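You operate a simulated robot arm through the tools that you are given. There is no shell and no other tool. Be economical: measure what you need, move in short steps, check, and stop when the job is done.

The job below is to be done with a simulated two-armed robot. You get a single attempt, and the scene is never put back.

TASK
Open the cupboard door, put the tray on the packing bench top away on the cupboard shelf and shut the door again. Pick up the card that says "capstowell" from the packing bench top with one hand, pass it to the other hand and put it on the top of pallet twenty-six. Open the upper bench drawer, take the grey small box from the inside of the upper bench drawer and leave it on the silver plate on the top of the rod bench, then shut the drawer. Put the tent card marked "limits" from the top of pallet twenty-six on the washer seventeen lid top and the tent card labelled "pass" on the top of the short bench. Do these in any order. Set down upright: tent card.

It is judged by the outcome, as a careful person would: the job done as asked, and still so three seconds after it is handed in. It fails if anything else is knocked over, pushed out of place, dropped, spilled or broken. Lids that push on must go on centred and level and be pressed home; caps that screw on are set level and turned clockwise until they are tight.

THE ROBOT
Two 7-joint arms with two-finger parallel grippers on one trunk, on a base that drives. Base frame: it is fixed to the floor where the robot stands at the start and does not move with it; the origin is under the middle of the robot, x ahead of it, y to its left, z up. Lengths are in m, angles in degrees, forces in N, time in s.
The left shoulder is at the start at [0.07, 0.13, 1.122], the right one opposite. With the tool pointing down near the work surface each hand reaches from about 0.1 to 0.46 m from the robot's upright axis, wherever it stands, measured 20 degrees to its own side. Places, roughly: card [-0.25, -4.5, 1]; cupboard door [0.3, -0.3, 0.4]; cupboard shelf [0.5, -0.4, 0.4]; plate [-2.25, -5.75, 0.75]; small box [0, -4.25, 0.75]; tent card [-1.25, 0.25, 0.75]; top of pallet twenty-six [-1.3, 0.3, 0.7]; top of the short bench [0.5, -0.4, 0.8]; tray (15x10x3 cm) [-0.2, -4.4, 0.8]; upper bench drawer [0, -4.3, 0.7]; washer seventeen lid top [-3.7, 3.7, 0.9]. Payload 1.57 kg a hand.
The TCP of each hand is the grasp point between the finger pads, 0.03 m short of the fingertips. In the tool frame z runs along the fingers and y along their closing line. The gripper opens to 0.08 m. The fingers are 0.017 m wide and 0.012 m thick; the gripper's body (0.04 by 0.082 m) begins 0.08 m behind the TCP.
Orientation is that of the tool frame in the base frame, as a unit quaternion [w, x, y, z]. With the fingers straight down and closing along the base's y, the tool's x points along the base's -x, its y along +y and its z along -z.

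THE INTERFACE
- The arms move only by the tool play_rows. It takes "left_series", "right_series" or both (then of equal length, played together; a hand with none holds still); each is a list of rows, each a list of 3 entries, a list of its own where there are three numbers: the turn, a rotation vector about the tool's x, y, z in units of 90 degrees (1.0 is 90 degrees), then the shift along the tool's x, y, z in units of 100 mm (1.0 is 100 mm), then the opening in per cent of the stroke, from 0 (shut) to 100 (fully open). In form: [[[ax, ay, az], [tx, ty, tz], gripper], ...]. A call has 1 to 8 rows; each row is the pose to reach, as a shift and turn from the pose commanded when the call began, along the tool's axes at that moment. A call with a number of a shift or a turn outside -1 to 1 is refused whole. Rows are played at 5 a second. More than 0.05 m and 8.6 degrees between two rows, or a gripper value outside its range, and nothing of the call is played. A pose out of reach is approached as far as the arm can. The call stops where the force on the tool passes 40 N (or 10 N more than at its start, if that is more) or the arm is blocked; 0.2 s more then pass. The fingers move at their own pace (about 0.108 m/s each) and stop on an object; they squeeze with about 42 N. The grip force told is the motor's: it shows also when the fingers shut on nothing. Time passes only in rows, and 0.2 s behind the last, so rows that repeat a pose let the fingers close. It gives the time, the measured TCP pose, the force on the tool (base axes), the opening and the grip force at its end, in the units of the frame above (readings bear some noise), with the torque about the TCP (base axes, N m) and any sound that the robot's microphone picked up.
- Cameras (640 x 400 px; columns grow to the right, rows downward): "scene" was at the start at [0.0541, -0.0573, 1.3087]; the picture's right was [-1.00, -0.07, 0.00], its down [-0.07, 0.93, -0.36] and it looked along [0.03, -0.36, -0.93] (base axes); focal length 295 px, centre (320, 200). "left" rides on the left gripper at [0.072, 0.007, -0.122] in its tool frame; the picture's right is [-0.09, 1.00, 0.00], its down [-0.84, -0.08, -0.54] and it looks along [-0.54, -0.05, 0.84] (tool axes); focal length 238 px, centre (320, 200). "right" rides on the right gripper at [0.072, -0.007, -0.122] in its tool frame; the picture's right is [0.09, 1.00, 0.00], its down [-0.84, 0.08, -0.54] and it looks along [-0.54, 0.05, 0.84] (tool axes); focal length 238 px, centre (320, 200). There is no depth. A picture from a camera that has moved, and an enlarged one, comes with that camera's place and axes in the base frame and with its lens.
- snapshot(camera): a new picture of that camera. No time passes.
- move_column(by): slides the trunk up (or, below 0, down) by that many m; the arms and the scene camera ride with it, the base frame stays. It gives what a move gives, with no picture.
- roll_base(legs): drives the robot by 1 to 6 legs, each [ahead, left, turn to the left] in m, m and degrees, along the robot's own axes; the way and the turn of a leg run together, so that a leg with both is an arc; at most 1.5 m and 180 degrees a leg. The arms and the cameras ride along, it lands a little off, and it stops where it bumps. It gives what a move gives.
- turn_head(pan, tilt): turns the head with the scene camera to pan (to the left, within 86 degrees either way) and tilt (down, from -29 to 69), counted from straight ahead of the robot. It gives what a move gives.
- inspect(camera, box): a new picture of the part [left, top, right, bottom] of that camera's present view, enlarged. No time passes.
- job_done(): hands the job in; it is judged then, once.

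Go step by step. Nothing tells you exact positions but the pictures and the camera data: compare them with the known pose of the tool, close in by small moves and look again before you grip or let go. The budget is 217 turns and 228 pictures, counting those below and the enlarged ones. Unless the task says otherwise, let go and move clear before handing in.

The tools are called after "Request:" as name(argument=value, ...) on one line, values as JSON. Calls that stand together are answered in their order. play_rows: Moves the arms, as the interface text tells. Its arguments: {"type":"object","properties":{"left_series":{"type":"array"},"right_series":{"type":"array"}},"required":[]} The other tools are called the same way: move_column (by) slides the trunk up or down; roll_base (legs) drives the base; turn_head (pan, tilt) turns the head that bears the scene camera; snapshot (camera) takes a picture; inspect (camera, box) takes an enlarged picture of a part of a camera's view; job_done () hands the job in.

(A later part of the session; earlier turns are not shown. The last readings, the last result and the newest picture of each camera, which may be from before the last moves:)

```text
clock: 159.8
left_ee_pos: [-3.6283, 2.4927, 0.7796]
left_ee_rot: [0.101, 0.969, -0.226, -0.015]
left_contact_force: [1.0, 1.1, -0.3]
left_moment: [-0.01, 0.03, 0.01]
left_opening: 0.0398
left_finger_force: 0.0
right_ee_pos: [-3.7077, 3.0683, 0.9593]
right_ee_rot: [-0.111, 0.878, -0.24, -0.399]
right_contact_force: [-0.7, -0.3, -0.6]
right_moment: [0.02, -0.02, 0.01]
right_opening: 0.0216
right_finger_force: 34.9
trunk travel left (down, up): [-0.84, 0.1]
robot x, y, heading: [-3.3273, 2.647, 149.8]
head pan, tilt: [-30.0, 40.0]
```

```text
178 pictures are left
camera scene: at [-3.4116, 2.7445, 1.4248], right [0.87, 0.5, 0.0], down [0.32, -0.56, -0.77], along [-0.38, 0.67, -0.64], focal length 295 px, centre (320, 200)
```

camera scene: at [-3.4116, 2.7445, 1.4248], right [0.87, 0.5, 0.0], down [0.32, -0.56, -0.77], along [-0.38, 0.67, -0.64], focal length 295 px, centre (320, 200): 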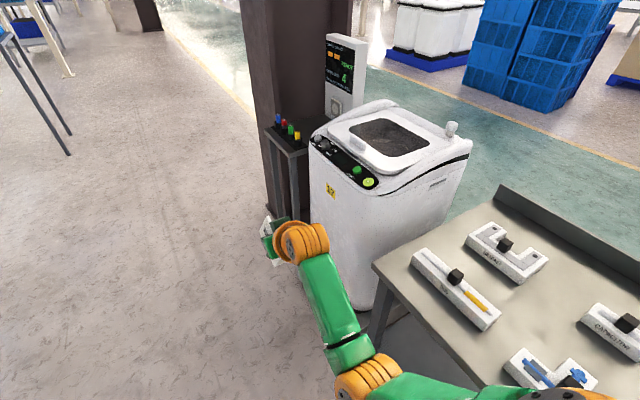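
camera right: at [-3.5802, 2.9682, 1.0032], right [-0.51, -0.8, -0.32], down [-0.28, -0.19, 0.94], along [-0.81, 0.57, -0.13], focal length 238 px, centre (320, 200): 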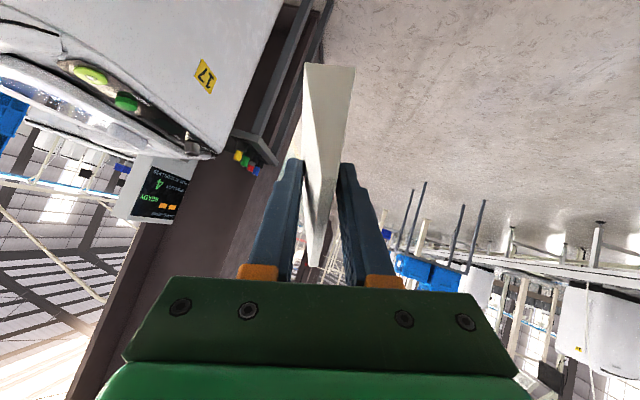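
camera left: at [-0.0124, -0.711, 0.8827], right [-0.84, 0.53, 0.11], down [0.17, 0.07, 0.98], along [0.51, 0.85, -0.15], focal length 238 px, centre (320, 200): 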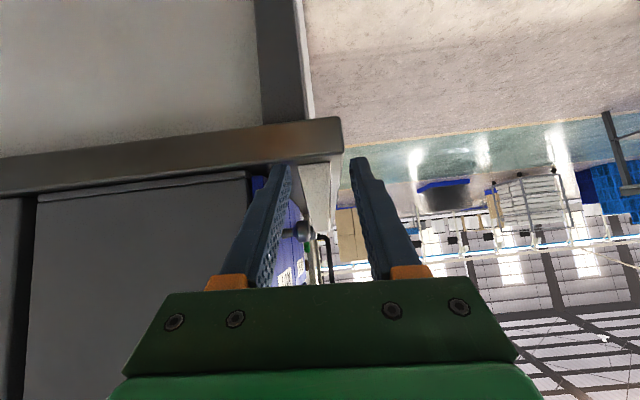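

The lid window centre is about a=-5.0, b=1.32, z 0.94. I drive in front of the washer, turning to face it while staying back.

Request:
roll_base(legs=[[0.725, 0.13, 0], [0, 0, -65]])

Request:
turn_head(pan=0, tilt=40)

Request:
snapshot(camera="scene")

Request:
snapshot(camera="right")

```text
clock: 166.7
left_ee_pos: [-4.3057, 3.1042, 0.7797]
left_ee_rot: [0.079, 0.707, -0.7, -0.066]
left_contact_force: [-0.2, 1.0, 0.3]
left_moment: [-0.01, 0.0, -0.05]
left_opening: 0.0399
left_finger_force: 0.0
right_ee_pos: [-3.8286, 3.4375, 0.9598]
right_ee_rot: [0.303, -0.624, 0.662, 0.283]
right_contact_force: [-0.5, -0.2, -1.0]
right_moment: [0.02, -0.02, -0.01]
right_opening: 0.0213
right_finger_force: 34.7
trunk travel left (down, up): [-0.84, 0.1]
robot x, y, heading: [-4.0316, 2.9041, 86.7]
head pan, tilt: [-30.0, 40.0]
```

```text
clock: 167.6
left_ee_pos: [-4.3055, 3.1038, 0.7795]
left_ee_rot: [0.079, 0.708, -0.699, -0.065]
left_contact_force: [0.5, -0.2, 0.9]
left_moment: [0.01, 0.03, 0.03]
left_opening: 0.0402
left_finger_force: 0.0
right_ee_pos: [-3.8274, 3.4363, 0.9592]
right_ee_rot: [0.303, -0.623, 0.663, 0.283]
right_contact_force: [-0.3, -0.3, -0.6]
right_moment: [-0.01, -0.02, -0.04]
right_opening: 0.0212
right_finger_force: 34.1
trunk travel left (down, up): [-0.84, 0.1]
robot x, y, heading: [-4.0293, 2.9054, 86.8]
head pan, tilt: [0.0, 40.0]
```

```text
177 pictures are left
camera scene: at [-4.0235, 3.0389, 1.4248], right [1.0, -0.06, 0.0], down [-0.04, -0.64, -0.77], along [0.04, 0.76, -0.64], focal length 295 px, centre (320, 200)
```

scene: 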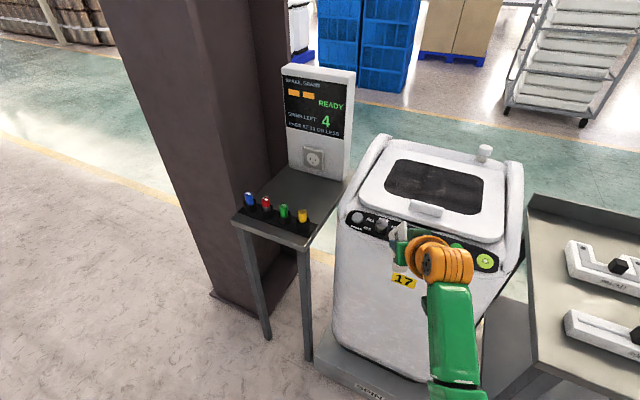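

```text
176 pictures are left
camera right: at [-3.8301, 3.2975, 0.9861], right [-1.0, 0.0, -0.07], down [-0.07, 0.15, 0.99], along [0.01, 0.99, -0.14], focal length 238 px, centre (320, 200)
```

right: 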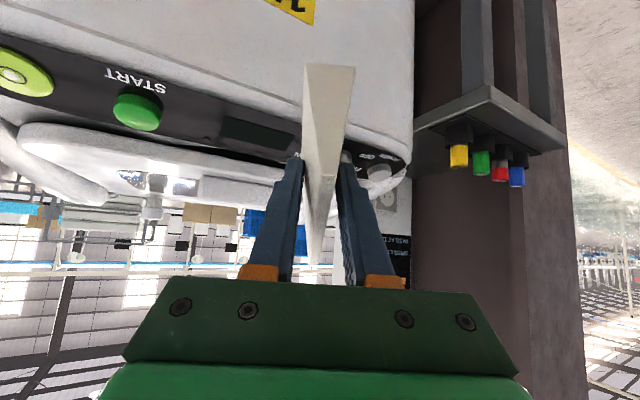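

I check how the card sits in the hand, then raise the trunk so it clears the lid.

Request:
move_column(by=0.09)

Request:
inspect(camera="scene", box=[360, 150, 500, 300])

```text
clock: 168.9
left_ee_pos: [-4.3051, 3.1032, 0.8704]
left_ee_rot: [0.078, 0.708, -0.699, -0.066]
left_contact_force: [-0.8, 0.8, -1.2]
left_moment: [-0.01, 0.0, -0.01]
left_opening: 0.0402
left_finger_force: 0.1
right_ee_pos: [-3.829, 3.4372, 1.051]
right_ee_rot: [0.304, -0.623, 0.663, 0.282]
right_contact_force: [1.1, -0.1, -0.6]
right_moment: [0.0, -0.01, -0.02]
right_opening: 0.0211
right_finger_force: 34.5
trunk travel left (down, up): [-0.93, 0.01]
robot x, y, heading: [-4.0283, 2.9057, 86.9]
head pan, tilt: [0.0, 40.0]
```

```text
2.67 times, centred on (430, 225) of scene
camera zoom: at [-4.0236, 3.039, 1.5148], right [1.0, -0.06, 0.0], down [-0.04, -0.64, -0.77], along [0.04, 0.76, -0.64], focal length 788 px, centre (27, 133)
```

zoom: 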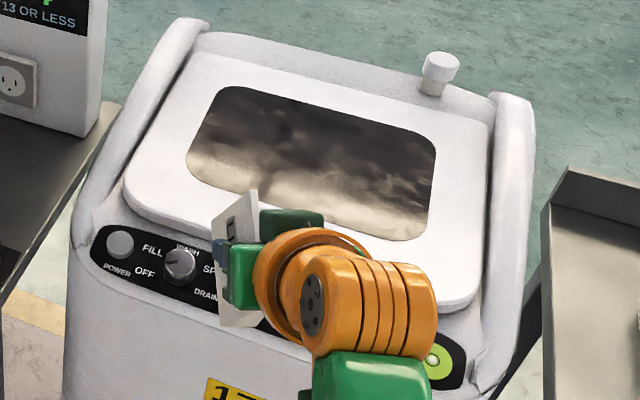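

The card is pitched nose-up by roughly 28° in the hand. I rotate the hand to level it and look again.

Request:
play_rows(right_series=[[[0, 0.08, 0], [0, 0, 0], 0], [[0, 0.16, 0], [0, 0, 0], 0], [[0, 0.24, 0], [0, 0, 0], 0], [[0, 0.31, 0], [0, 0, 0], 0]])

Request:
inspect(camera="scene", box=[360, 150, 500, 300])

Request:
snapshot(camera="right")

```text
clock: 169.9
left_ee_pos: [-4.3057, 3.1038, 0.8707]
left_ee_rot: [0.079, 0.707, -0.699, -0.065]
left_contact_force: [-0.4, -0.7, 0.4]
left_moment: [0.0, 0.0, 0.02]
left_opening: 0.04
left_finger_force: 0.1
right_ee_pos: [-3.8279, 3.4379, 1.0494]
right_ee_rot: [0.134, -0.673, 0.717, 0.122]
right_contact_force: [0.1, 0.2, 0.0]
right_moment: [0.0, 0.0, 0.0]
right_opening: 0.0209
right_finger_force: 34.1
trunk travel left (down, up): [-0.93, 0.01]
robot x, y, heading: [-4.0336, 2.9055, 86.7]
head pan, tilt: [0.0, 40.0]
```

```text
2.67 times, centred on (430, 225) of scene
camera zoom: at [-4.0236, 3.0397, 1.5147], right [1.0, -0.06, 0.0], down [-0.04, -0.64, -0.77], along [0.04, 0.76, -0.64], focal length 788 px, centre (27, 133)
```

zoom: 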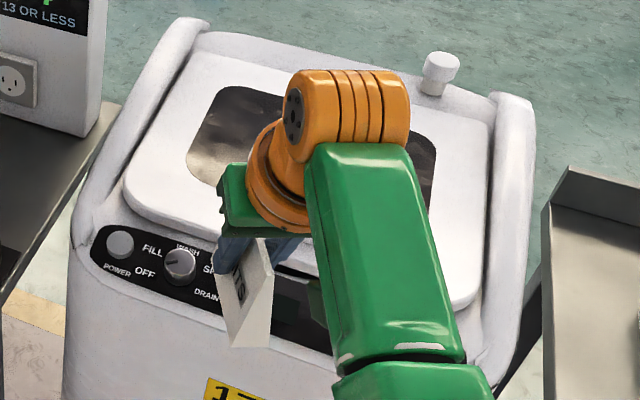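

```text
173 pictures are left
camera right: at [-3.8285, 3.3268, 1.1383], right [-1.0, -0.02, -0.04], down [-0.04, 0.59, 0.81], along [0.0, 0.81, -0.59], focal length 238 px, centre (320, 200)
```

right: 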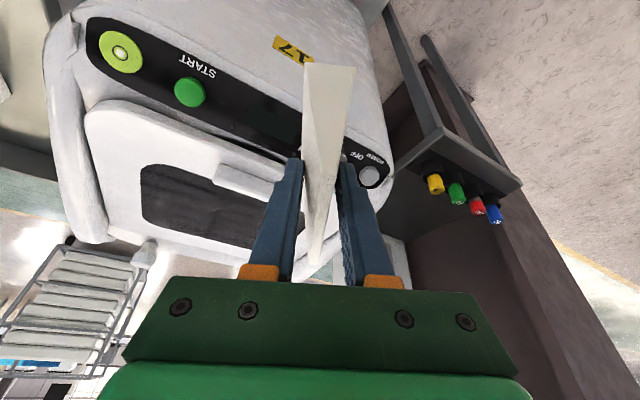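

Request:
inspect(camera="right", box=[240, 40, 420, 290])

Request:
inspect(camera="scene", box=[420, 210, 490, 290])

```text
1.60 times, centred on (330, 165) of right
camera zoom: at [-3.8285, 3.3268, 1.1383], right [-1.0, -0.02, -0.04], down [-0.04, 0.59, 0.81], along [0.0, 0.81, -0.59], focal length 381 px, centre (304, 256)
```

zoom: 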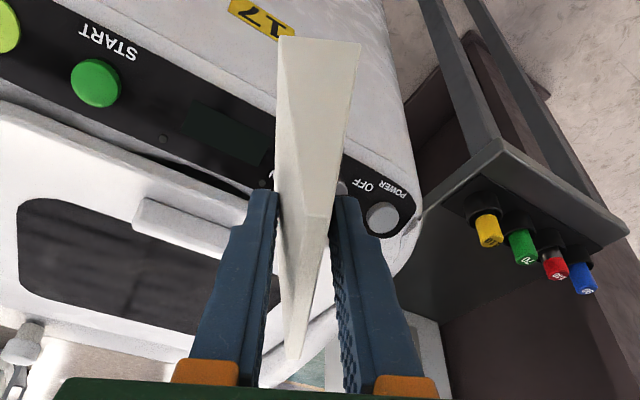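

```text
5.00 times, centred on (455, 250) of scene
camera zoom: at [-4.0236, 3.0397, 1.5147], right [1.0, -0.06, 0.0], down [-0.04, -0.64, -0.77], along [0.04, 0.76, -0.64], focal length 1477 px, centre (-355, -50)
```

zoom: 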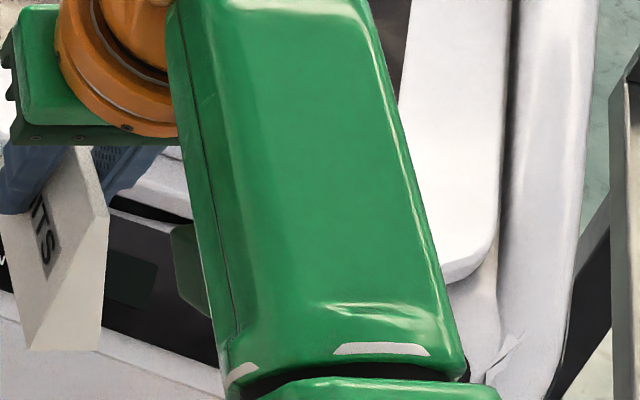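

The card is now level (bottom about z 0.983) and centred in the hand. I drive the base so it comes over the lid window.

Request:
roll_base(legs=[[0, -0.146, 0], [0.205, 0, 0]])

Request:
snapshot(camera="right")

Request:
snapshot(camera="scene")

```text
clock: 172.4
left_ee_pos: [-4.1519, 3.2922, 0.87]
left_ee_rot: [0.078, 0.708, -0.699, -0.067]
left_contact_force: [-0.8, -0.8, 0.4]
left_moment: [0.01, 0.01, -0.02]
left_opening: 0.04
left_finger_force: 0.0
right_ee_pos: [-3.6752, 3.6283, 1.0517]
right_ee_rot: [0.135, -0.674, 0.716, 0.125]
right_contact_force: [0.3, -0.4, 0.3]
right_moment: [-0.01, -0.01, 0.01]
right_opening: 0.0208
right_finger_force: 34.1
trunk travel left (down, up): [-0.93, 0.01]
robot x, y, heading: [-3.8752, 3.099, 86.8]
head pan, tilt: [0.0, 40.0]
```

```text
170 pictures are left
camera right: at [-3.6752, 3.5158, 1.1396], right [-1.0, -0.03, -0.04], down [-0.04, 0.59, 0.81], along [0.0, 0.81, -0.59], focal length 238 px, centre (320, 200)
```

right: 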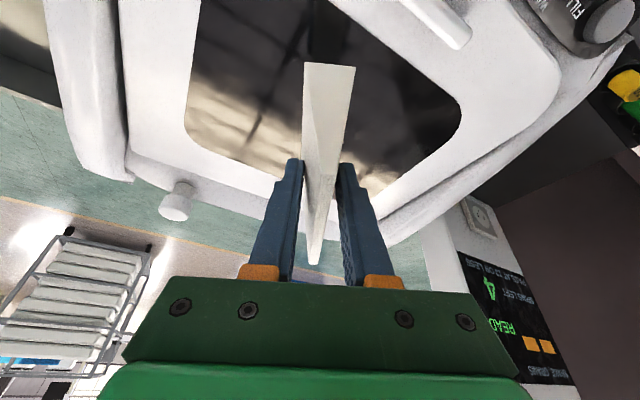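

```text
169 pictures are left
camera scene: at [-3.8698, 3.2268, 1.5152], right [1.0, -0.06, 0.0], down [-0.04, -0.64, -0.77], along [0.04, 0.77, -0.64], focal length 295 px, centre (320, 200)
```

scene: 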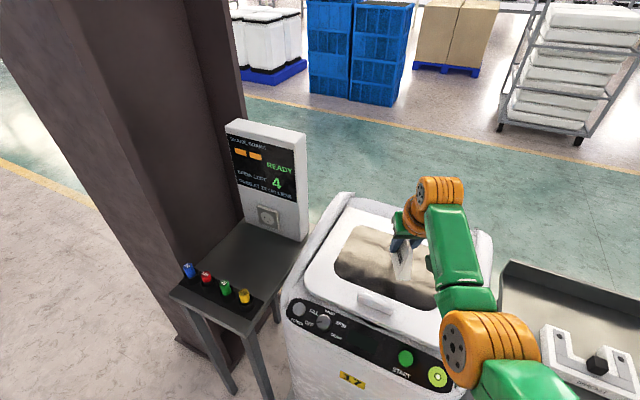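

The card is above the lid window. I lower in small steps until contact.

Request:
play_rows(right_series=[[[0, 0, 0], [0.05, 0, 0.14], 0], [[0, 0, 0], [0.1, 0, 0.28], 0], [[0, 0, 0], [0.1, 0, 0.28], 0]])

Request:
snapshot(camera="scene")

Request:
play_rows(right_series=[[[0, 0, 0], [0.018, 0, 0.05], 0], [[0, 0, 0], [0.036, 0, 0.09], 0]])

```text
clock: 173.2
left_ee_pos: [-4.1514, 3.296, 0.871]
left_ee_rot: [0.079, 0.708, -0.699, -0.065]
left_contact_force: [-0.6, 0.4, 0.3]
left_moment: [-0.03, 0.0, 0.02]
left_opening: 0.0397
left_finger_force: 0.2
right_ee_pos: [-3.6748, 3.6309, 1.0194]
right_ee_rot: [0.134, -0.674, 0.716, 0.124]
right_contact_force: [0.2, 0.5, -0.2]
right_moment: [0.03, 0.0, -0.01]
right_opening: 0.0214
right_finger_force: 34.1
trunk travel left (down, up): [-0.93, 0.01]
robot x, y, heading: [-3.8763, 3.0965, 86.6]
head pan, tilt: [0.0, 40.0]
```

```text
168 pictures are left
camera scene: at [-3.8691, 3.232, 1.5147], right [1.0, -0.06, 0.0], down [-0.04, -0.64, -0.77], along [0.04, 0.76, -0.64], focal length 295 px, centre (320, 200)
```

scene: 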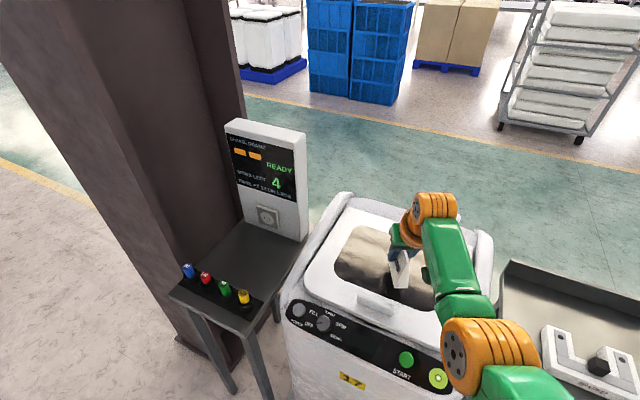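

```text
clock: 173.8
left_ee_pos: [-4.151, 3.2956, 0.8711]
left_ee_rot: [0.078, 0.708, -0.698, -0.065]
left_contact_force: [0.4, 0.2, -0.8]
left_moment: [0.0, 0.0, 0.02]
left_opening: 0.0398
left_finger_force: 0.1
right_ee_pos: [-3.6745, 3.6314, 1.0103]
right_ee_rot: [0.133, -0.674, 0.716, 0.124]
right_contact_force: [0.1, 0.5, -1.0]
right_moment: [0.0, 0.01, 0.02]
right_opening: 0.0211
right_finger_force: 34.6
trunk travel left (down, up): [-0.93, 0.01]
robot x, y, heading: [-3.8771, 3.0977, 86.9]
head pan, tilt: [0.0, 40.0]
```

Request:
play_rows(right_series=[[[0, 0, 0], [0.015, 0, 0.04], 0], [[0, 0, 0], [0.03, 0, 0.08], 0]])

Request:
inspect(camera="scene", box=[340, 200, 460, 320])

```text
clock: 174.4
left_ee_pos: [-4.1511, 3.2958, 0.8705]
left_ee_rot: [0.078, 0.708, -0.699, -0.065]
left_contact_force: [-0.5, 0.1, 0.6]
left_moment: [-0.04, -0.02, 0.01]
left_opening: 0.0401
left_finger_force: 0.1
right_ee_pos: [-3.6735, 3.6314, 1.0025]
right_ee_rot: [0.134, -0.674, 0.716, 0.125]
right_contact_force: [0.1, 0.5, -0.9]
right_moment: [-0.01, -0.03, -0.02]
right_opening: 0.0209
right_finger_force: 34.2
trunk travel left (down, up): [-0.93, 0.01]
robot x, y, heading: [-3.8731, 3.0986, 86.8]
head pan, tilt: [0.0, 40.0]
```

```text
3.33 times, centred on (400, 260) of scene
camera zoom: at [-3.869, 3.2316, 1.5148], right [1.0, -0.06, 0.0], down [-0.04, -0.64, -0.77], along [0.04, 0.76, -0.64], focal length 985 px, centre (53, 0)
```

zoom: 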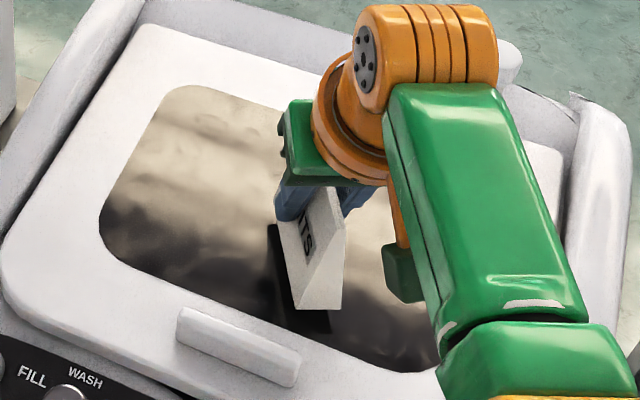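

Request:
play_rows(right_series=[[[0, 0, 0], [0.015, 0, 0.04], 0], [[0, 0, 0], [0.03, 0, 0.08], 0], [[0, 0, 0], [0.03, 0, 0.08], 0]])

Request:
inspect(camera="scene", box=[370, 240, 430, 300])

```text
clock: 175.2
left_ee_pos: [-4.1501, 3.2963, 0.8687]
left_ee_rot: [0.079, 0.708, -0.699, -0.066]
left_contact_force: [-0.5, -0.3, 0.7]
left_moment: [-0.01, 0.04, 0.02]
left_opening: 0.0402
left_finger_force: 0.1
right_ee_pos: [-3.6752, 3.6316, 0.9926]
right_ee_rot: [0.133, -0.674, 0.716, 0.124]
right_contact_force: [0.8, 0.2, -0.6]
right_moment: [-0.04, -0.02, 0.01]
right_opening: 0.0212
right_finger_force: 33.8
trunk travel left (down, up): [-0.93, 0.01]
robot x, y, heading: [-3.8769, 3.0974, 86.8]
head pan, tilt: [0.0, 40.0]
```

```text
6.67 times, centred on (400, 270) of scene
camera zoom: at [-3.8691, 3.2315, 1.5148], right [1.0, -0.06, 0.0], down [-0.04, -0.64, -0.77], along [0.04, 0.76, -0.64], focal length 1970 px, centre (-213, -267)
```

zoom: 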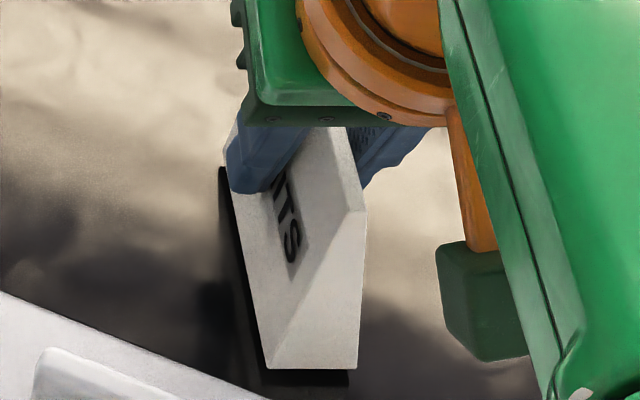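

Request:
play_rows(right_series=[[[0, 0, 0], [0.01, 0, 0.028], 0], [[0, 0, 0], [0.018, 0, 0.05], 0], [[0, 0, 0], [0.018, 0, 0.05], 0]])

Request:
inspect(camera="scene", box=[370, 240, 430, 300])

```text
clock: 176.0
left_ee_pos: [-4.1509, 3.2962, 0.8696]
left_ee_rot: [0.079, 0.709, -0.698, -0.065]
left_contact_force: [0.2, 0.0, -0.1]
left_moment: [0.0, 0.01, 0.02]
left_opening: 0.0401
left_finger_force: 0.1
right_ee_pos: [-3.6744, 3.6308, 0.9877]
right_ee_rot: [0.135, -0.673, 0.716, 0.124]
right_contact_force: [0.3, -0.5, 0.3]
right_moment: [0.09, -0.04, -0.02]
right_opening: 0.0208
right_finger_force: 34.5
trunk travel left (down, up): [-0.93, 0.01]
robot x, y, heading: [-3.8779, 3.0994, 86.6]
head pan, tilt: [0.0, 40.0]
```

```text
6.67 times, centred on (400, 270) of scene
camera zoom: at [-3.8692, 3.2311, 1.5148], right [1.0, -0.06, 0.0], down [-0.04, -0.64, -0.77], along [0.04, 0.76, -0.64], focal length 1970 px, centre (-213, -267)
```

zoom: 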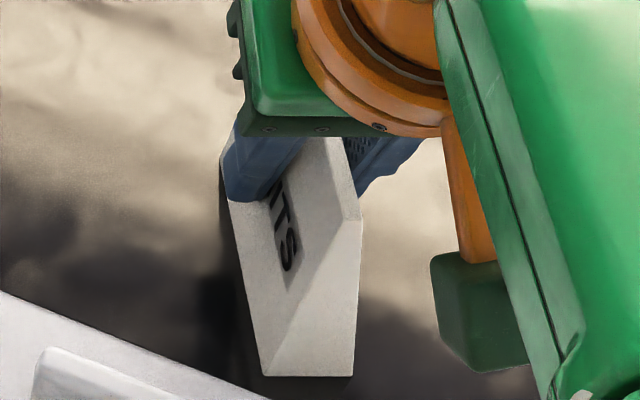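

Near end touches; one more small press, then release.

Request:
play_rows(right_series=[[[0, 0, 0], [0.008, 0, 0.02], 0], [[0, 0, 0], [0.015, 0, 0.04], 0], [[0, 0, 0], [0.015, 0, 0.04], 0]])

Request:
play_rows(right_series=[[[0, 0, 0], [0, 0, 0], 28], [[0, 0, 0], [0, 0, 0], 36], [[0, 0, 0], [0, 0, 0], 50], [[0, 0, 0], [0, 0, 0], 60]])

Request:
inspect(camera="scene", box=[350, 220, 450, 320])

```text
clock: 176.8
left_ee_pos: [-4.1521, 3.2929, 0.8713]
left_ee_rot: [0.077, 0.708, -0.699, -0.066]
left_contact_force: [-0.7, -0.3, 0.1]
left_moment: [0.05, 0.02, -0.03]
left_opening: 0.0401
left_finger_force: 0.0
right_ee_pos: [-3.6751, 3.6293, 0.9873]
right_ee_rot: [0.139, -0.673, 0.715, 0.126]
right_contact_force: [3.2, 8.1, 24.8]
right_moment: [-0.23, -0.05, 0.05]
right_opening: 0.0211
right_finger_force: 34.2
trunk travel left (down, up): [-0.93, 0.01]
robot x, y, heading: [-3.8778, 3.0964, 86.9]
head pan, tilt: [0.0, 40.0]
```

```text
clock: 177.8
left_ee_pos: [-4.1505, 3.2948, 0.8696]
left_ee_rot: [0.079, 0.708, -0.699, -0.065]
left_contact_force: [-0.4, 0.2, -0.2]
left_moment: [0.0, 0.03, -0.03]
left_opening: 0.0401
left_finger_force: 0.0
right_ee_pos: [-3.6751, 3.6308, 0.9845]
right_ee_rot: [0.134, -0.674, 0.716, 0.123]
right_contact_force: [-0.4, -0.3, -0.3]
right_moment: [0.01, -0.01, -0.02]
right_opening: 0.048
right_finger_force: 0.0
trunk travel left (down, up): [-0.93, 0.01]
robot x, y, heading: [-3.8802, 3.0977, 86.8]
head pan, tilt: [0.0, 40.0]
```

```text
4.00 times, centred on (400, 270) of scene
camera zoom: at [-3.869, 3.2317, 1.5147], right [1.0, -0.06, 0.0], down [-0.04, -0.64, -0.77], along [0.04, 0.76, -0.64], focal length 1182 px, centre (0, -80)
```

zoom: 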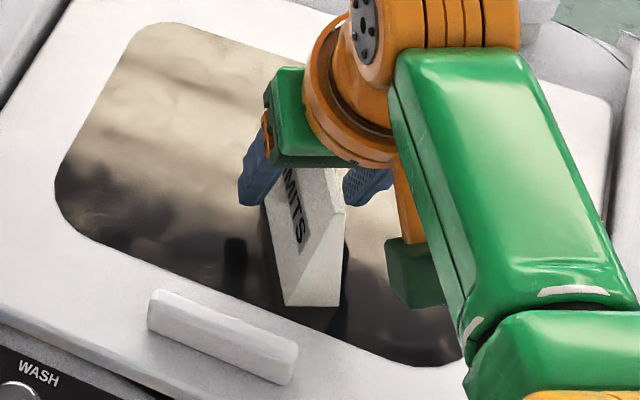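

Released and standing. I lift the hand straight up and back away.

Request:
play_rows(right_series=[[[0, 0, 0], [-0.09, 0, -0.23], 60], [[0, 0, 0], [-0.18, 0, -0.47], 60], [[0, 0, 0], [-0.27, 0, -0.7], 60], [[0, 0, 0], [-0.36, 0, -0.93], 60]])

Request:
roll_base(legs=[[-0.4, 0, 0]])

Request:
snapshot(camera="scene")

```text
clock: 178.8
left_ee_pos: [-4.1512, 3.2955, 0.8691]
left_ee_rot: [0.079, 0.708, -0.698, -0.066]
left_contact_force: [-0.1, -1.1, -0.5]
left_moment: [0.0, -0.01, 0.03]
left_opening: 0.0401
left_finger_force: 0.1
right_ee_pos: [-3.6735, 3.6327, 1.0825]
right_ee_rot: [0.135, -0.674, 0.715, 0.125]
right_contact_force: [-0.1, 1.1, 0.7]
right_moment: [-0.02, -0.01, 0.02]
right_opening: 0.0481
right_finger_force: 0.0
trunk travel left (down, up): [-0.93, 0.01]
robot x, y, heading: [-3.8747, 3.0993, 87.0]
head pan, tilt: [0.0, 40.0]
```

```text
clock: 181.3
left_ee_pos: [-4.1725, 2.9069, 0.8689]
left_ee_rot: [0.079, 0.711, -0.695, -0.065]
left_contact_force: [-0.6, 0.1, -0.2]
left_moment: [0.06, -0.03, -0.01]
left_opening: 0.0398
left_finger_force: 0.0
right_ee_pos: [-3.7005, 3.2493, 1.0816]
right_ee_rot: [0.133, -0.678, 0.712, 0.124]
right_contact_force: [0.3, -1.2, -0.6]
right_moment: [-0.03, -0.01, 0.01]
right_opening: 0.048
right_finger_force: 0.1
trunk travel left (down, up): [-0.93, 0.01]
robot x, y, heading: [-3.8975, 2.7104, 87.5]
head pan, tilt: [0.0, 40.0]
```

```text
163 pictures are left
camera scene: at [-3.8898, 2.847, 1.5145], right [1.0, -0.04, 0.0], down [-0.03, -0.64, -0.76], along [0.03, 0.76, -0.64], focal length 295 px, centre (320, 200)
```

scene: 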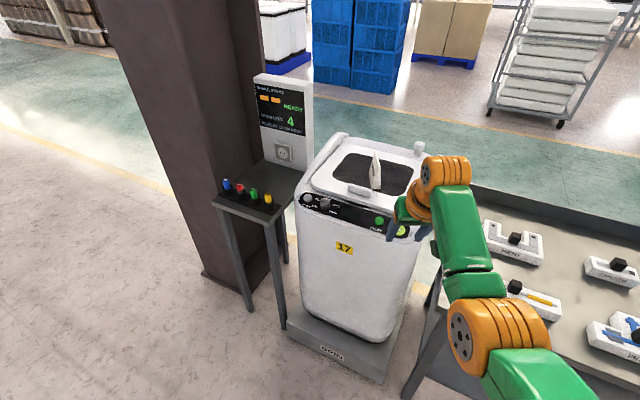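

LIMITS stands on the lid window. I fold the right arm in and drive back toward the short bench aisle on the way to the packing bench.

Request:
play_rows(right_series=[[[0, 0.06, 0], [0.3, -0.1, 0.3], 60], [[0, 0.12, 0], [0.6, -0.2, 0.6], 60], [[0, 0.18, 0], [0.8, -0.3, 0.8], 60], [[0, 0.23, 0], [1, -0.4, 1], 60]])

Request:
play_rows(right_series=[[[0, 0, 0], [0.3, 0, 0.3], 60], [[0, 0, 0], [0.6, 0, 0.6], 60], [[0, 0, 0], [0.8, 0, 0.8], 60], [[0, 0, 0], [1, 0, 1], 60]])

Request:
roll_base(legs=[[0, 0, -117.5], [1.5, 0.15, 0], [1.5, 0, 0], [1.3, 0, 0]])

Request:
turn_head(pan=-60, tilt=15)

Request:
snapshot(camera="scene")

```text
clock: 182.3
left_ee_pos: [-4.1724, 2.905, 0.8707]
left_ee_rot: [0.08, 0.713, -0.694, -0.066]
left_contact_force: [0.3, 0.5, 0.2]
left_moment: [-0.02, 0.01, 0.0]
left_opening: 0.0402
left_finger_force: 0.0
right_ee_pos: [-3.6626, 3.173, 0.9558]
right_ee_rot: [0.003, -0.689, 0.724, 0.001]
right_contact_force: [0.5, -0.4, -0.2]
right_moment: [0.01, -0.02, -0.01]
right_opening: 0.048
right_finger_force: 0.0
right hand out of reach, approached as far as the arm can: row 3, 4
trunk travel left (down, up): [-0.93, 0.01]
robot x, y, heading: [-3.8966, 2.7109, 87.8]
head pan, tilt: [0.0, 40.0]
```

```text
clock: 183.3
left_ee_pos: [-4.1725, 2.9045, 0.87]
left_ee_rot: [0.079, 0.712, -0.695, -0.066]
left_contact_force: [1.1, 0.0, 0.8]
left_moment: [-0.03, -0.02, 0.01]
left_opening: 0.0401
left_finger_force: 0.2
right_ee_pos: [-3.6676, 3.0745, 0.8562]
right_ee_rot: [0.004, -0.69, 0.724, 0.001]
right_contact_force: [0.0, 0.2, -1.0]
right_moment: [0.0, -0.01, -0.03]
right_opening: 0.0479
right_finger_force: 0.0
trunk travel left (down, up): [-0.93, 0.01]
robot x, y, heading: [-3.8949, 2.713, 87.3]
head pan, tilt: [0.0, 40.0]
```

```text
refused: leg 2 is longer than a leg can be; nothing moved
```

```text
clock: 184.6
left_ee_pos: [-4.1725, 2.9047, 0.8715]
left_ee_rot: [0.079, 0.712, -0.695, -0.065]
left_contact_force: [0.4, 0.0, -0.6]
left_moment: [-0.03, -0.01, -0.03]
left_opening: 0.0397
left_finger_force: 0.1
right_ee_pos: [-3.668, 3.0752, 0.8567]
right_ee_rot: [0.003, -0.69, 0.724, 0.001]
right_contact_force: [-0.8, -0.9, 0.8]
right_moment: [0.01, 0.0, -0.03]
right_opening: 0.0478
right_finger_force: 0.1
trunk travel left (down, up): [-0.93, 0.01]
robot x, y, heading: [-3.8949, 2.7106, 87.2]
head pan, tilt: [-60.0, 15.0]
```

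```text
162 pictures are left
camera scene: at [-3.8108, 2.8024, 1.5543], right [0.46, -0.89, 0.0], down [-0.23, -0.12, -0.97], along [0.86, 0.45, -0.26], focal length 295 px, centre (320, 200)
```

scene: 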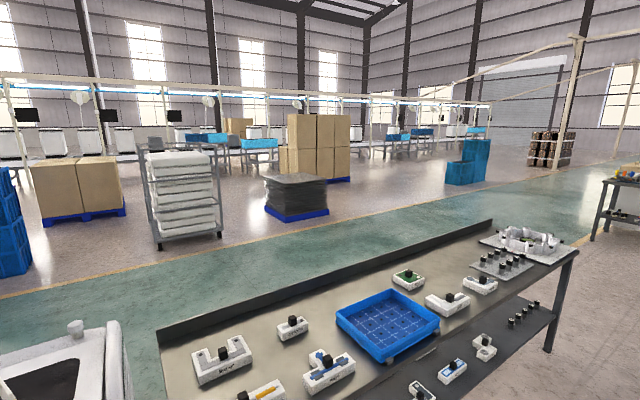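

Request:
roll_base(legs=[[0, 0, -117.2], [1.48, 0.12, 0], [1.5, 0, 0], [1.3, 0, 0]])

Request:
snapshot(camera="scene")

```text
clock: 205.0
left_ee_pos: [-0.9536, 1.3542, 0.8708]
left_ee_rot: [0.018, 0.235, 0.967, 0.101]
left_contact_force: [0.6, 0.4, 0.8]
left_moment: [-0.02, -0.04, -0.01]
left_opening: 0.0397
left_finger_force: 0.1
right_ee_pos: [-1.0503, 0.8315, 0.8568]
right_ee_rot: [-0.003, 0.276, 0.961, -0.001]
right_contact_force: [-4.7, 3.4, 2.8]
right_moment: [-0.58, -0.61, -0.2]
right_opening: 0.0481
right_finger_force: 0.1
trunk travel left (down, up): [-0.93, 0.01]
robot x, y, heading: [-1.2551, 1.2028, -31.3]
head pan, tilt: [-60.0, 15.0]
stopped in leg 4: the force on the tool passed its limit at 101 N (the readings are from after the stop); the commanded pose is now the measured one
```

```text
161 pictures are left
camera scene: at [-1.2173, 1.0865, 1.5547], right [-1.0, 0.02, 0.0], down [0.01, 0.26, -0.97], along [-0.02, -0.97, -0.26], focal length 295 px, centre (320, 200)
```

scene: 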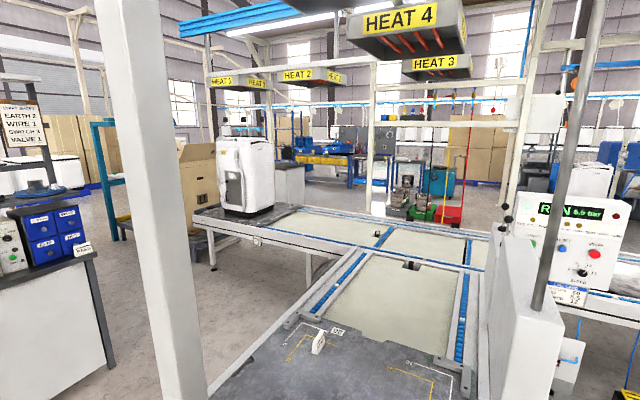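

My right hand touched the post as I drifted; I back up, shift left and carry on.

Request:
roll_base(legs=[[-0.15, 0, 1.3], [0, 0.3, 0], [1.45, 0, 0]])

Request:
turn_head(pan=-80, tilt=25)

Request:
snapshot(camera="scene")

```text
clock: 214.9
left_ee_pos: [0.3306, 0.9831, 0.8704]
left_ee_rot: [0.014, 0.215, 0.971, 0.102]
left_contact_force: [-0.9, -0.2, 0.3]
left_moment: [-0.01, 0.0, -0.01]
left_opening: 0.0402
left_finger_force: 0.1
right_ee_pos: [0.2557, 0.4579, 0.8552]
right_ee_rot: [-0.004, 0.256, 0.967, -0.001]
right_contact_force: [-0.2, 0.5, 0.0]
right_moment: [0.03, 0.0, 0.02]
right_opening: 0.0483
right_finger_force: 0.1
trunk travel left (down, up): [-0.93, 0.01]
robot x, y, heading: [0.0333, 0.822, -28.9]
head pan, tilt: [-60.0, 15.0]
```

```text
clock: 215.7
left_ee_pos: [0.3295, 0.9818, 0.8704]
left_ee_rot: [0.014, 0.216, 0.971, 0.101]
left_contact_force: [-0.8, 0.9, 0.3]
left_moment: [0.0, -0.03, 0.01]
left_opening: 0.0398
left_finger_force: 0.1
right_ee_pos: [0.2547, 0.4582, 0.8551]
right_ee_rot: [-0.004, 0.256, 0.967, 0.0]
right_contact_force: [0.3, -0.1, 0.1]
right_moment: [0.0, -0.01, -0.03]
right_opening: 0.0479
right_finger_force: 0.1
trunk travel left (down, up): [-0.93, 0.01]
robot x, y, heading: [0.0311, 0.8238, -28.8]
head pan, tilt: [-80.0, 25.0]
```

```text
160 pictures are left
camera scene: at [0.0469, 0.7088, 1.5382], right [-0.95, 0.32, 0.0], down [0.14, 0.4, -0.91], along [-0.29, -0.86, -0.42], focal length 295 px, centre (320, 200)
```

scene: 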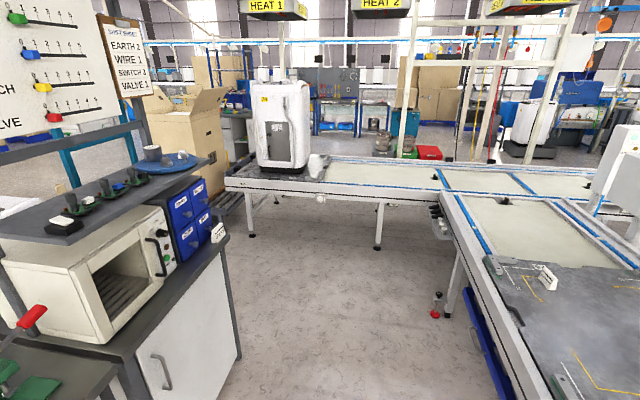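

I drive to the corner by the short bench's right end to judge the passage beyond the END conveyor.

Request:
roll_base(legs=[[0, 0, -91.2], [1.45, 0.15, 0], [0.12, 0.3, 0]])

Request:
turn_head(pan=35, tilt=25)

Request:
snapshot(camera="scene")

```text
clock: 228.6
left_ee_pos: [-0.2525, -1.0606, 0.8707]
left_ee_rot: [0.084, 0.85, 0.517, 0.06]
left_contact_force: [-0.1, 0.0, 0.1]
left_moment: [0.01, 0.0, 0.01]
left_opening: 0.0399
left_finger_force: 0.0
right_ee_pos: [-0.7744, -0.9651, 0.8555]
right_ee_rot: [-0.003, 0.875, 0.485, 0.003]
right_contact_force: [-0.7, 0.4, -0.6]
right_moment: [0.0, -0.01, 0.02]
right_opening: 0.0481
right_finger_force: 0.0
trunk travel left (down, up): [-0.93, 0.01]
robot x, y, heading: [-0.3998, -0.7599, -121.2]
head pan, tilt: [-80.0, 25.0]
```

```text
clock: 230.6
left_ee_pos: [-0.2498, -1.0617, 0.869]
left_ee_rot: [0.083, 0.849, 0.518, 0.06]
left_contact_force: [-0.3, -0.3, 0.7]
left_moment: [0.01, 0.05, 0.02]
left_opening: 0.04
left_finger_force: 0.0
right_ee_pos: [-0.7733, -0.966, 0.8548]
right_ee_rot: [-0.003, 0.875, 0.485, 0.003]
right_contact_force: [0.3, 0.0, -0.4]
right_moment: [-0.02, 0.02, 0.0]
right_opening: 0.048
right_finger_force: 0.0
trunk travel left (down, up): [-0.93, 0.01]
robot x, y, heading: [-0.4026, -0.7579, -121.1]
head pan, tilt: [35.0, 25.0]
```

```text
159 pictures are left
camera scene: at [-0.4202, -0.8942, 1.5381], right [-1.0, -0.06, 0.0], down [-0.03, 0.42, -0.91], along [0.06, -0.9, -0.42], focal length 295 px, centre (320, 200)
```

scene: 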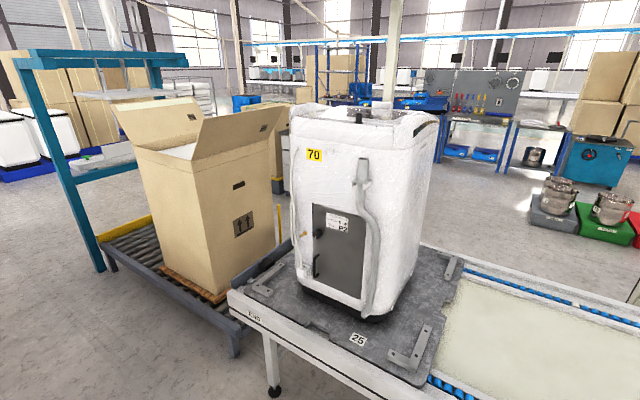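

Request:
turn_head(pan=80, tilt=25)

Request:
snapshot(camera="scene")

Request:
turn_head(pan=-45, tilt=15)

Request:
snapshot(camera="scene")

```text
clock: 231.7
left_ee_pos: [-0.2511, -1.0625, 0.8699]
left_ee_rot: [0.083, 0.85, 0.517, 0.06]
left_contact_force: [0.9, 1.1, -0.2]
left_moment: [-0.01, 0.03, -0.02]
left_opening: 0.0399
left_finger_force: 0.0
right_ee_pos: [-0.772, -0.9649, 0.8546]
right_ee_rot: [-0.003, 0.874, 0.485, 0.003]
right_contact_force: [-0.6, -0.3, 0.3]
right_moment: [0.0, 0.01, -0.01]
right_opening: 0.0479
right_finger_force: 0.0
trunk travel left (down, up): [-0.93, 0.01]
robot x, y, heading: [-0.4032, -0.7568, -121.5]
head pan, tilt: [80.0, 25.0]
```

```text
158 pictures are left
camera scene: at [-0.357, -0.8631, 1.5381], right [-0.66, -0.75, 0.0], down [-0.32, 0.28, -0.91], along [0.68, -0.6, -0.42], focal length 295 px, centre (320, 200)
```

scene: 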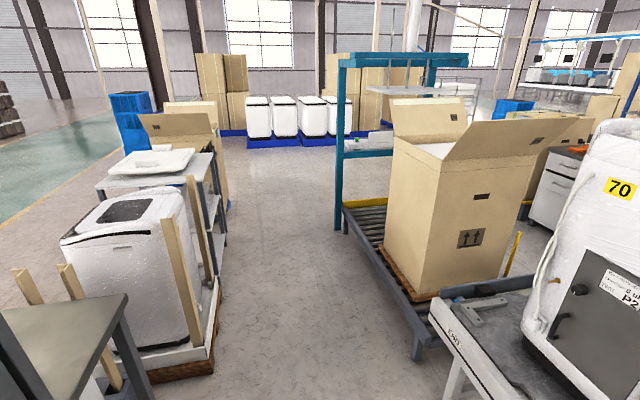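

```text
clock: 233.7
left_ee_pos: [-0.2534, -1.063, 0.87]
left_ee_rot: [0.083, 0.85, 0.517, 0.06]
left_contact_force: [0.5, 0.0, -0.1]
left_moment: [-0.01, -0.04, -0.04]
left_opening: 0.0401
left_finger_force: 0.1
right_ee_pos: [-0.7714, -0.9653, 0.8556]
right_ee_rot: [-0.004, 0.875, 0.485, 0.002]
right_contact_force: [-0.2, 0.1, -0.5]
right_moment: [0.0, -0.02, 0.01]
right_opening: 0.0481
right_finger_force: 0.1
trunk travel left (down, up): [-0.93, 0.01]
robot x, y, heading: [-0.4004, -0.7586, -121.3]
head pan, tilt: [-45.0, 15.0]
```

```text
157 pictures are left
camera scene: at [-0.5168, -0.8246, 1.5543], right [-0.24, 0.97, 0.0], down [0.25, 0.06, -0.97], along [-0.94, -0.23, -0.26], focal length 295 px, centre (320, 200)
```

scene: 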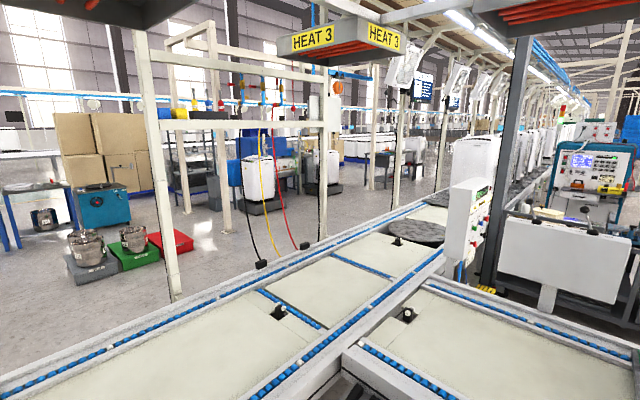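

There is a free corridor between the wrapped goods and the roller conveyor. I drive through it along heading -30° and look.

Request:
roll_base(legs=[[0, 0, 91.3], [0, -0.16, 0], [1.45, 0, 0], [1.45, 0, 0]])

Request:
turn_head(pan=-80, tilt=15)

Request:
snapshot(camera="scene")

```text
clock: 252.7
left_ee_pos: [2.359, -2.1775, 0.8698]
left_ee_rot: [0.014, 0.214, 0.971, 0.101]
left_contact_force: [-1.0, 0.5, 0.2]
left_moment: [0.01, -0.01, 0.02]
left_opening: 0.0401
left_finger_force: 0.1
right_ee_pos: [2.2845, -2.7018, 0.8563]
right_ee_rot: [-0.004, 0.255, 0.967, -0.001]
right_contact_force: [0.4, -0.8, 0.8]
right_moment: [-0.04, 0.0, 0.01]
right_opening: 0.048
right_finger_force: 0.0
trunk travel left (down, up): [-0.93, 0.01]
robot x, y, heading: [2.06, -2.339, -28.8]
head pan, tilt: [-45.0, 15.0]
```

```text
clock: 253.7
left_ee_pos: [2.3588, -2.1756, 0.871]
left_ee_rot: [0.014, 0.216, 0.971, 0.102]
left_contact_force: [0.5, -0.8, -0.9]
left_moment: [-0.02, 0.0, -0.02]
left_opening: 0.04
left_finger_force: 0.0
right_ee_pos: [2.2852, -2.701, 0.8557]
right_ee_rot: [-0.004, 0.256, 0.967, -0.001]
right_contact_force: [-0.1, -0.6, 0.0]
right_moment: [0.02, 0.03, 0.0]
right_opening: 0.0479
right_finger_force: 0.0
trunk travel left (down, up): [-0.93, 0.01]
robot x, y, heading: [2.0633, -2.3384, -28.6]
head pan, tilt: [-80.0, 15.0]
```

```text
156 pictures are left
camera scene: at [2.0754, -2.4523, 1.5544], right [-0.95, 0.32, 0.0], down [0.08, 0.24, -0.97], along [-0.31, -0.91, -0.26], focal length 295 px, centre (320, 200)
```

scene: 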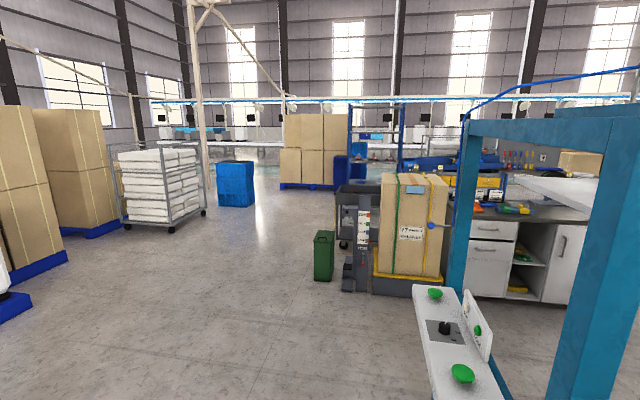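

The packing bench lies beyond the teal gantry, its drawers facing this way. I go around the gantry and approach it.

Request:
roll_base(legs=[[0.5, 0, 0], [0, 0, -91.4], [1.45, 0, 0], [0.3, 0, 0]])

Request:
turn_head(pan=-40, tilt=25)

Request:
snapshot(camera="scene")

```text
clock: 269.0
left_ee_pos: [1.7679, -4.3912, 0.8707]
left_ee_rot: [0.083, 0.846, 0.524, 0.059]
left_contact_force: [0.4, 0.0, -0.1]
left_moment: [0.02, 0.01, 0.02]
left_opening: 0.0399
left_finger_force: 0.1
right_ee_pos: [1.2446, -4.3042, 0.8556]
right_ee_rot: [-0.003, 0.871, 0.491, 0.001]
right_contact_force: [-0.6, 0.4, -1.1]
right_moment: [-0.03, 0.02, 0.02]
right_opening: 0.0478
right_finger_force: 0.0
trunk travel left (down, up): [-0.93, 0.01]
robot x, y, heading: [1.6163, -4.0883, -120.5]
head pan, tilt: [-80.0, 15.0]
```

```text
clock: 270.1
left_ee_pos: [1.7669, -4.392, 0.871]
left_ee_rot: [0.083, 0.846, 0.524, 0.061]
left_contact_force: [-0.8, 0.8, 0.6]
left_moment: [0.01, 0.02, 0.01]
left_opening: 0.0399
left_finger_force: 0.1
right_ee_pos: [1.2454, -4.3046, 0.8551]
right_ee_rot: [-0.004, 0.871, 0.492, 0.002]
right_contact_force: [0.6, -0.2, -0.3]
right_moment: [0.04, -0.01, -0.01]
right_opening: 0.048
right_finger_force: 0.1
trunk travel left (down, up): [-0.93, 0.01]
robot x, y, heading: [1.6131, -4.0948, -120.2]
head pan, tilt: [-40.0, 25.0]
```

```text
155 pictures are left
camera scene: at [1.502, -4.1665, 1.5382], right [-0.34, 0.94, 0.0], down [0.4, 0.14, -0.91], along [-0.85, -0.3, -0.42], focal length 295 px, centre (320, 200)
```

scene: 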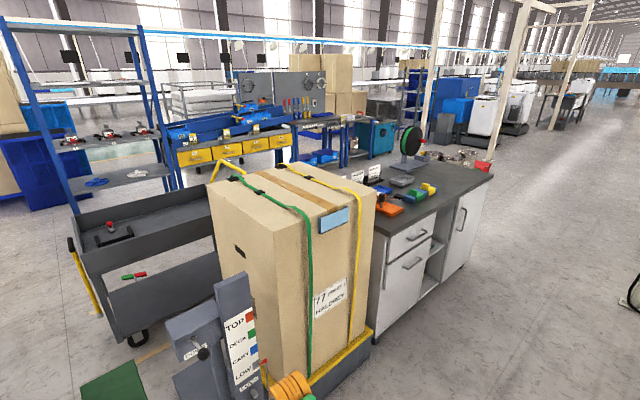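

I move in front of the packing bench.

Request:
roll_base(legs=[[0.15, 0, 0], [0, -1.3, 0]])

Request:
turn_head(pan=0, tilt=35)

Request:
snapshot(camera="scene")

```text
clock: 277.6
left_ee_pos: [0.5688, -3.8642, 0.8701]
left_ee_rot: [0.083, 0.848, 0.52, 0.061]
left_contact_force: [0.0, 0.3, -0.5]
left_moment: [-0.01, 0.01, 0.0]
left_opening: 0.0401
left_finger_force: 0.1
right_ee_pos: [0.0462, -3.7692, 0.8558]
right_ee_rot: [-0.003, 0.872, 0.489, 0.003]
right_contact_force: [1.5, -0.2, -0.6]
right_moment: [0.01, 0.0, 0.03]
right_opening: 0.048
right_finger_force: 0.0
trunk travel left (down, up): [-0.93, 0.01]
robot x, y, heading: [0.4195, -3.5654, -121.1]
head pan, tilt: [-40.0, 25.0]
```

```text
clock: 278.6
left_ee_pos: [0.5686, -3.8623, 0.8696]
left_ee_rot: [0.083, 0.848, 0.52, 0.06]
left_contact_force: [-0.2, -0.7, 0.2]
left_moment: [0.02, 0.02, -0.01]
left_opening: 0.0402
left_finger_force: 0.1
right_ee_pos: [0.0464, -3.7702, 0.8555]
right_ee_rot: [-0.003, 0.872, 0.489, 0.001]
right_contact_force: [0.0, -0.1, -0.1]
right_moment: [0.0, 0.0, 0.03]
right_opening: 0.048
right_finger_force: 0.1
trunk travel left (down, up): [-0.93, 0.01]
robot x, y, heading: [0.4189, -3.5623, -120.8]
head pan, tilt: [0.0, 35.0]
```

```text
154 pictures are left
camera scene: at [0.3469, -3.6794, 1.5224], right [-0.86, 0.51, 0.0], down [0.29, 0.49, -0.82], along [-0.42, -0.7, -0.57], focal length 295 px, centre (320, 200)
```

scene: 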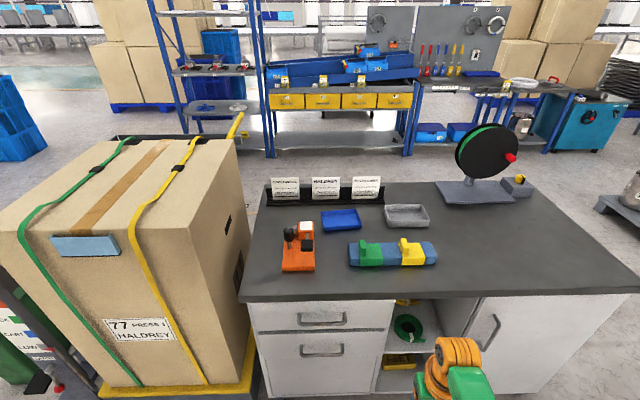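

The bench: three cards in a rack at the back, a grey tray, drawers at front left. I zoom in.

Request:
inspect(camera="scene", box=[250, 160, 450, 290])

```text
3.08 times, centred on (350, 225) of scene
camera zoom: at [0.3469, -3.6794, 1.5224], right [-0.86, 0.51, 0.0], down [0.29, 0.49, -0.82], along [-0.42, -0.7, -0.57], focal length 909 px, centre (228, 123)
```

zoom: 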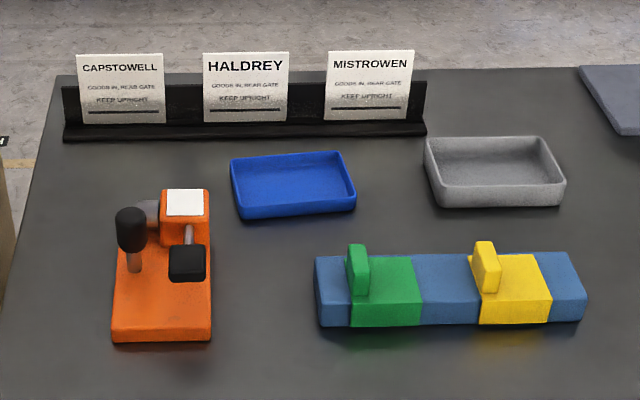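

Blue tray at about (-0.18, -4.40) fits the hint and the 15 cm size (the grey one is larger); CAPSTOWELL is the leftmost card. The upper drawer handle is dead ahead. I start with the drawer: lower the trunk and roll the right hand so that it closes across the handle bar.

Request:
move_column(by=-0.25)

Request:
play_rows(right_series=[[[0, 0, 0.09], [0, 0, 0], 100], [[0, 0, 0.18], [0, 0, -0.1], 100], [[0, 0, 0.27], [0, 0, -0.2], 100], [[0, 0, 0.36], [0, 0, -0.3], 100], [[0, 0, 0.45], [0, 0, -0.4], 100], [[0, 0, 0.5], [0, 0, -0.5], 100]])

Request:
play_rows(right_series=[[[0, 0, 0.09], [0, 0, 0], 100], [[0, 0, 0.18], [0, 0, -0.1], 100], [[0, 0, 0.27], [0, 0, -0.2], 100], [[0, 0, 0.36], [0, 0, -0.3], 100], [[0, 0, 0.45], [0, 0, -0.4], 100], [[0, 0, 0.5], [0, 0, -0.5], 100]])

```text
clock: 281.2
left_ee_pos: [0.5669, -3.8621, 0.6203]
left_ee_rot: [0.083, 0.848, 0.52, 0.06]
left_contact_force: [0.4, -0.4, 0.3]
left_moment: [-0.02, -0.03, 0.02]
left_opening: 0.0401
left_finger_force: 0.0
right_ee_pos: [0.0469, -3.7712, 0.6048]
right_ee_rot: [-0.004, 0.873, 0.488, 0.002]
right_contact_force: [-0.4, 0.0, -0.4]
right_moment: [-0.01, 0.01, 0.0]
right_opening: 0.048
right_finger_force: 0.0
trunk travel left (down, up): [-0.68, 0.26]
robot x, y, heading: [0.4173, -3.5607, -120.7]
head pan, tilt: [0.0, 35.0]
```

```text
clock: 282.6
left_ee_pos: [0.5687, -3.8619, 0.6209]
left_ee_rot: [0.083, 0.848, 0.52, 0.06]
left_contact_force: [-0.5, -0.7, -0.4]
left_moment: [-0.01, -0.01, 0.01]
left_opening: 0.0399
left_finger_force: 0.0
right_ee_pos: [0.0476, -3.7711, 0.656]
right_ee_rot: [-0.004, 0.993, 0.116, 0.002]
right_contact_force: [-0.7, 0.5, 0.6]
right_moment: [-0.01, -0.02, -0.04]
right_opening: 0.08
right_finger_force: 0.1
trunk travel left (down, up): [-0.68, 0.26]
robot x, y, heading: [0.4166, -3.5577, -120.7]
head pan, tilt: [0.0, 35.0]
```

```text
clock: 284.0
left_ee_pos: [0.5687, -3.861, 0.6205]
left_ee_rot: [0.082, 0.848, 0.52, 0.06]
left_contact_force: [-0.7, 0.2, -0.2]
left_moment: [0.01, -0.01, 0.0]
left_opening: 0.0402
left_finger_force: 0.0
right_ee_pos: [0.0467, -3.7708, 0.7051]
right_ee_rot: [-0.003, 0.962, -0.273, -0.001]
right_contact_force: [-0.8, 0.1, 1.0]
right_moment: [0.02, 0.01, 0.03]
right_opening: 0.0801
right_finger_force: 0.0
trunk travel left (down, up): [-0.68, 0.26]
robot x, y, heading: [0.4167, -3.5578, -120.9]
head pan, tilt: [0.0, 35.0]
```

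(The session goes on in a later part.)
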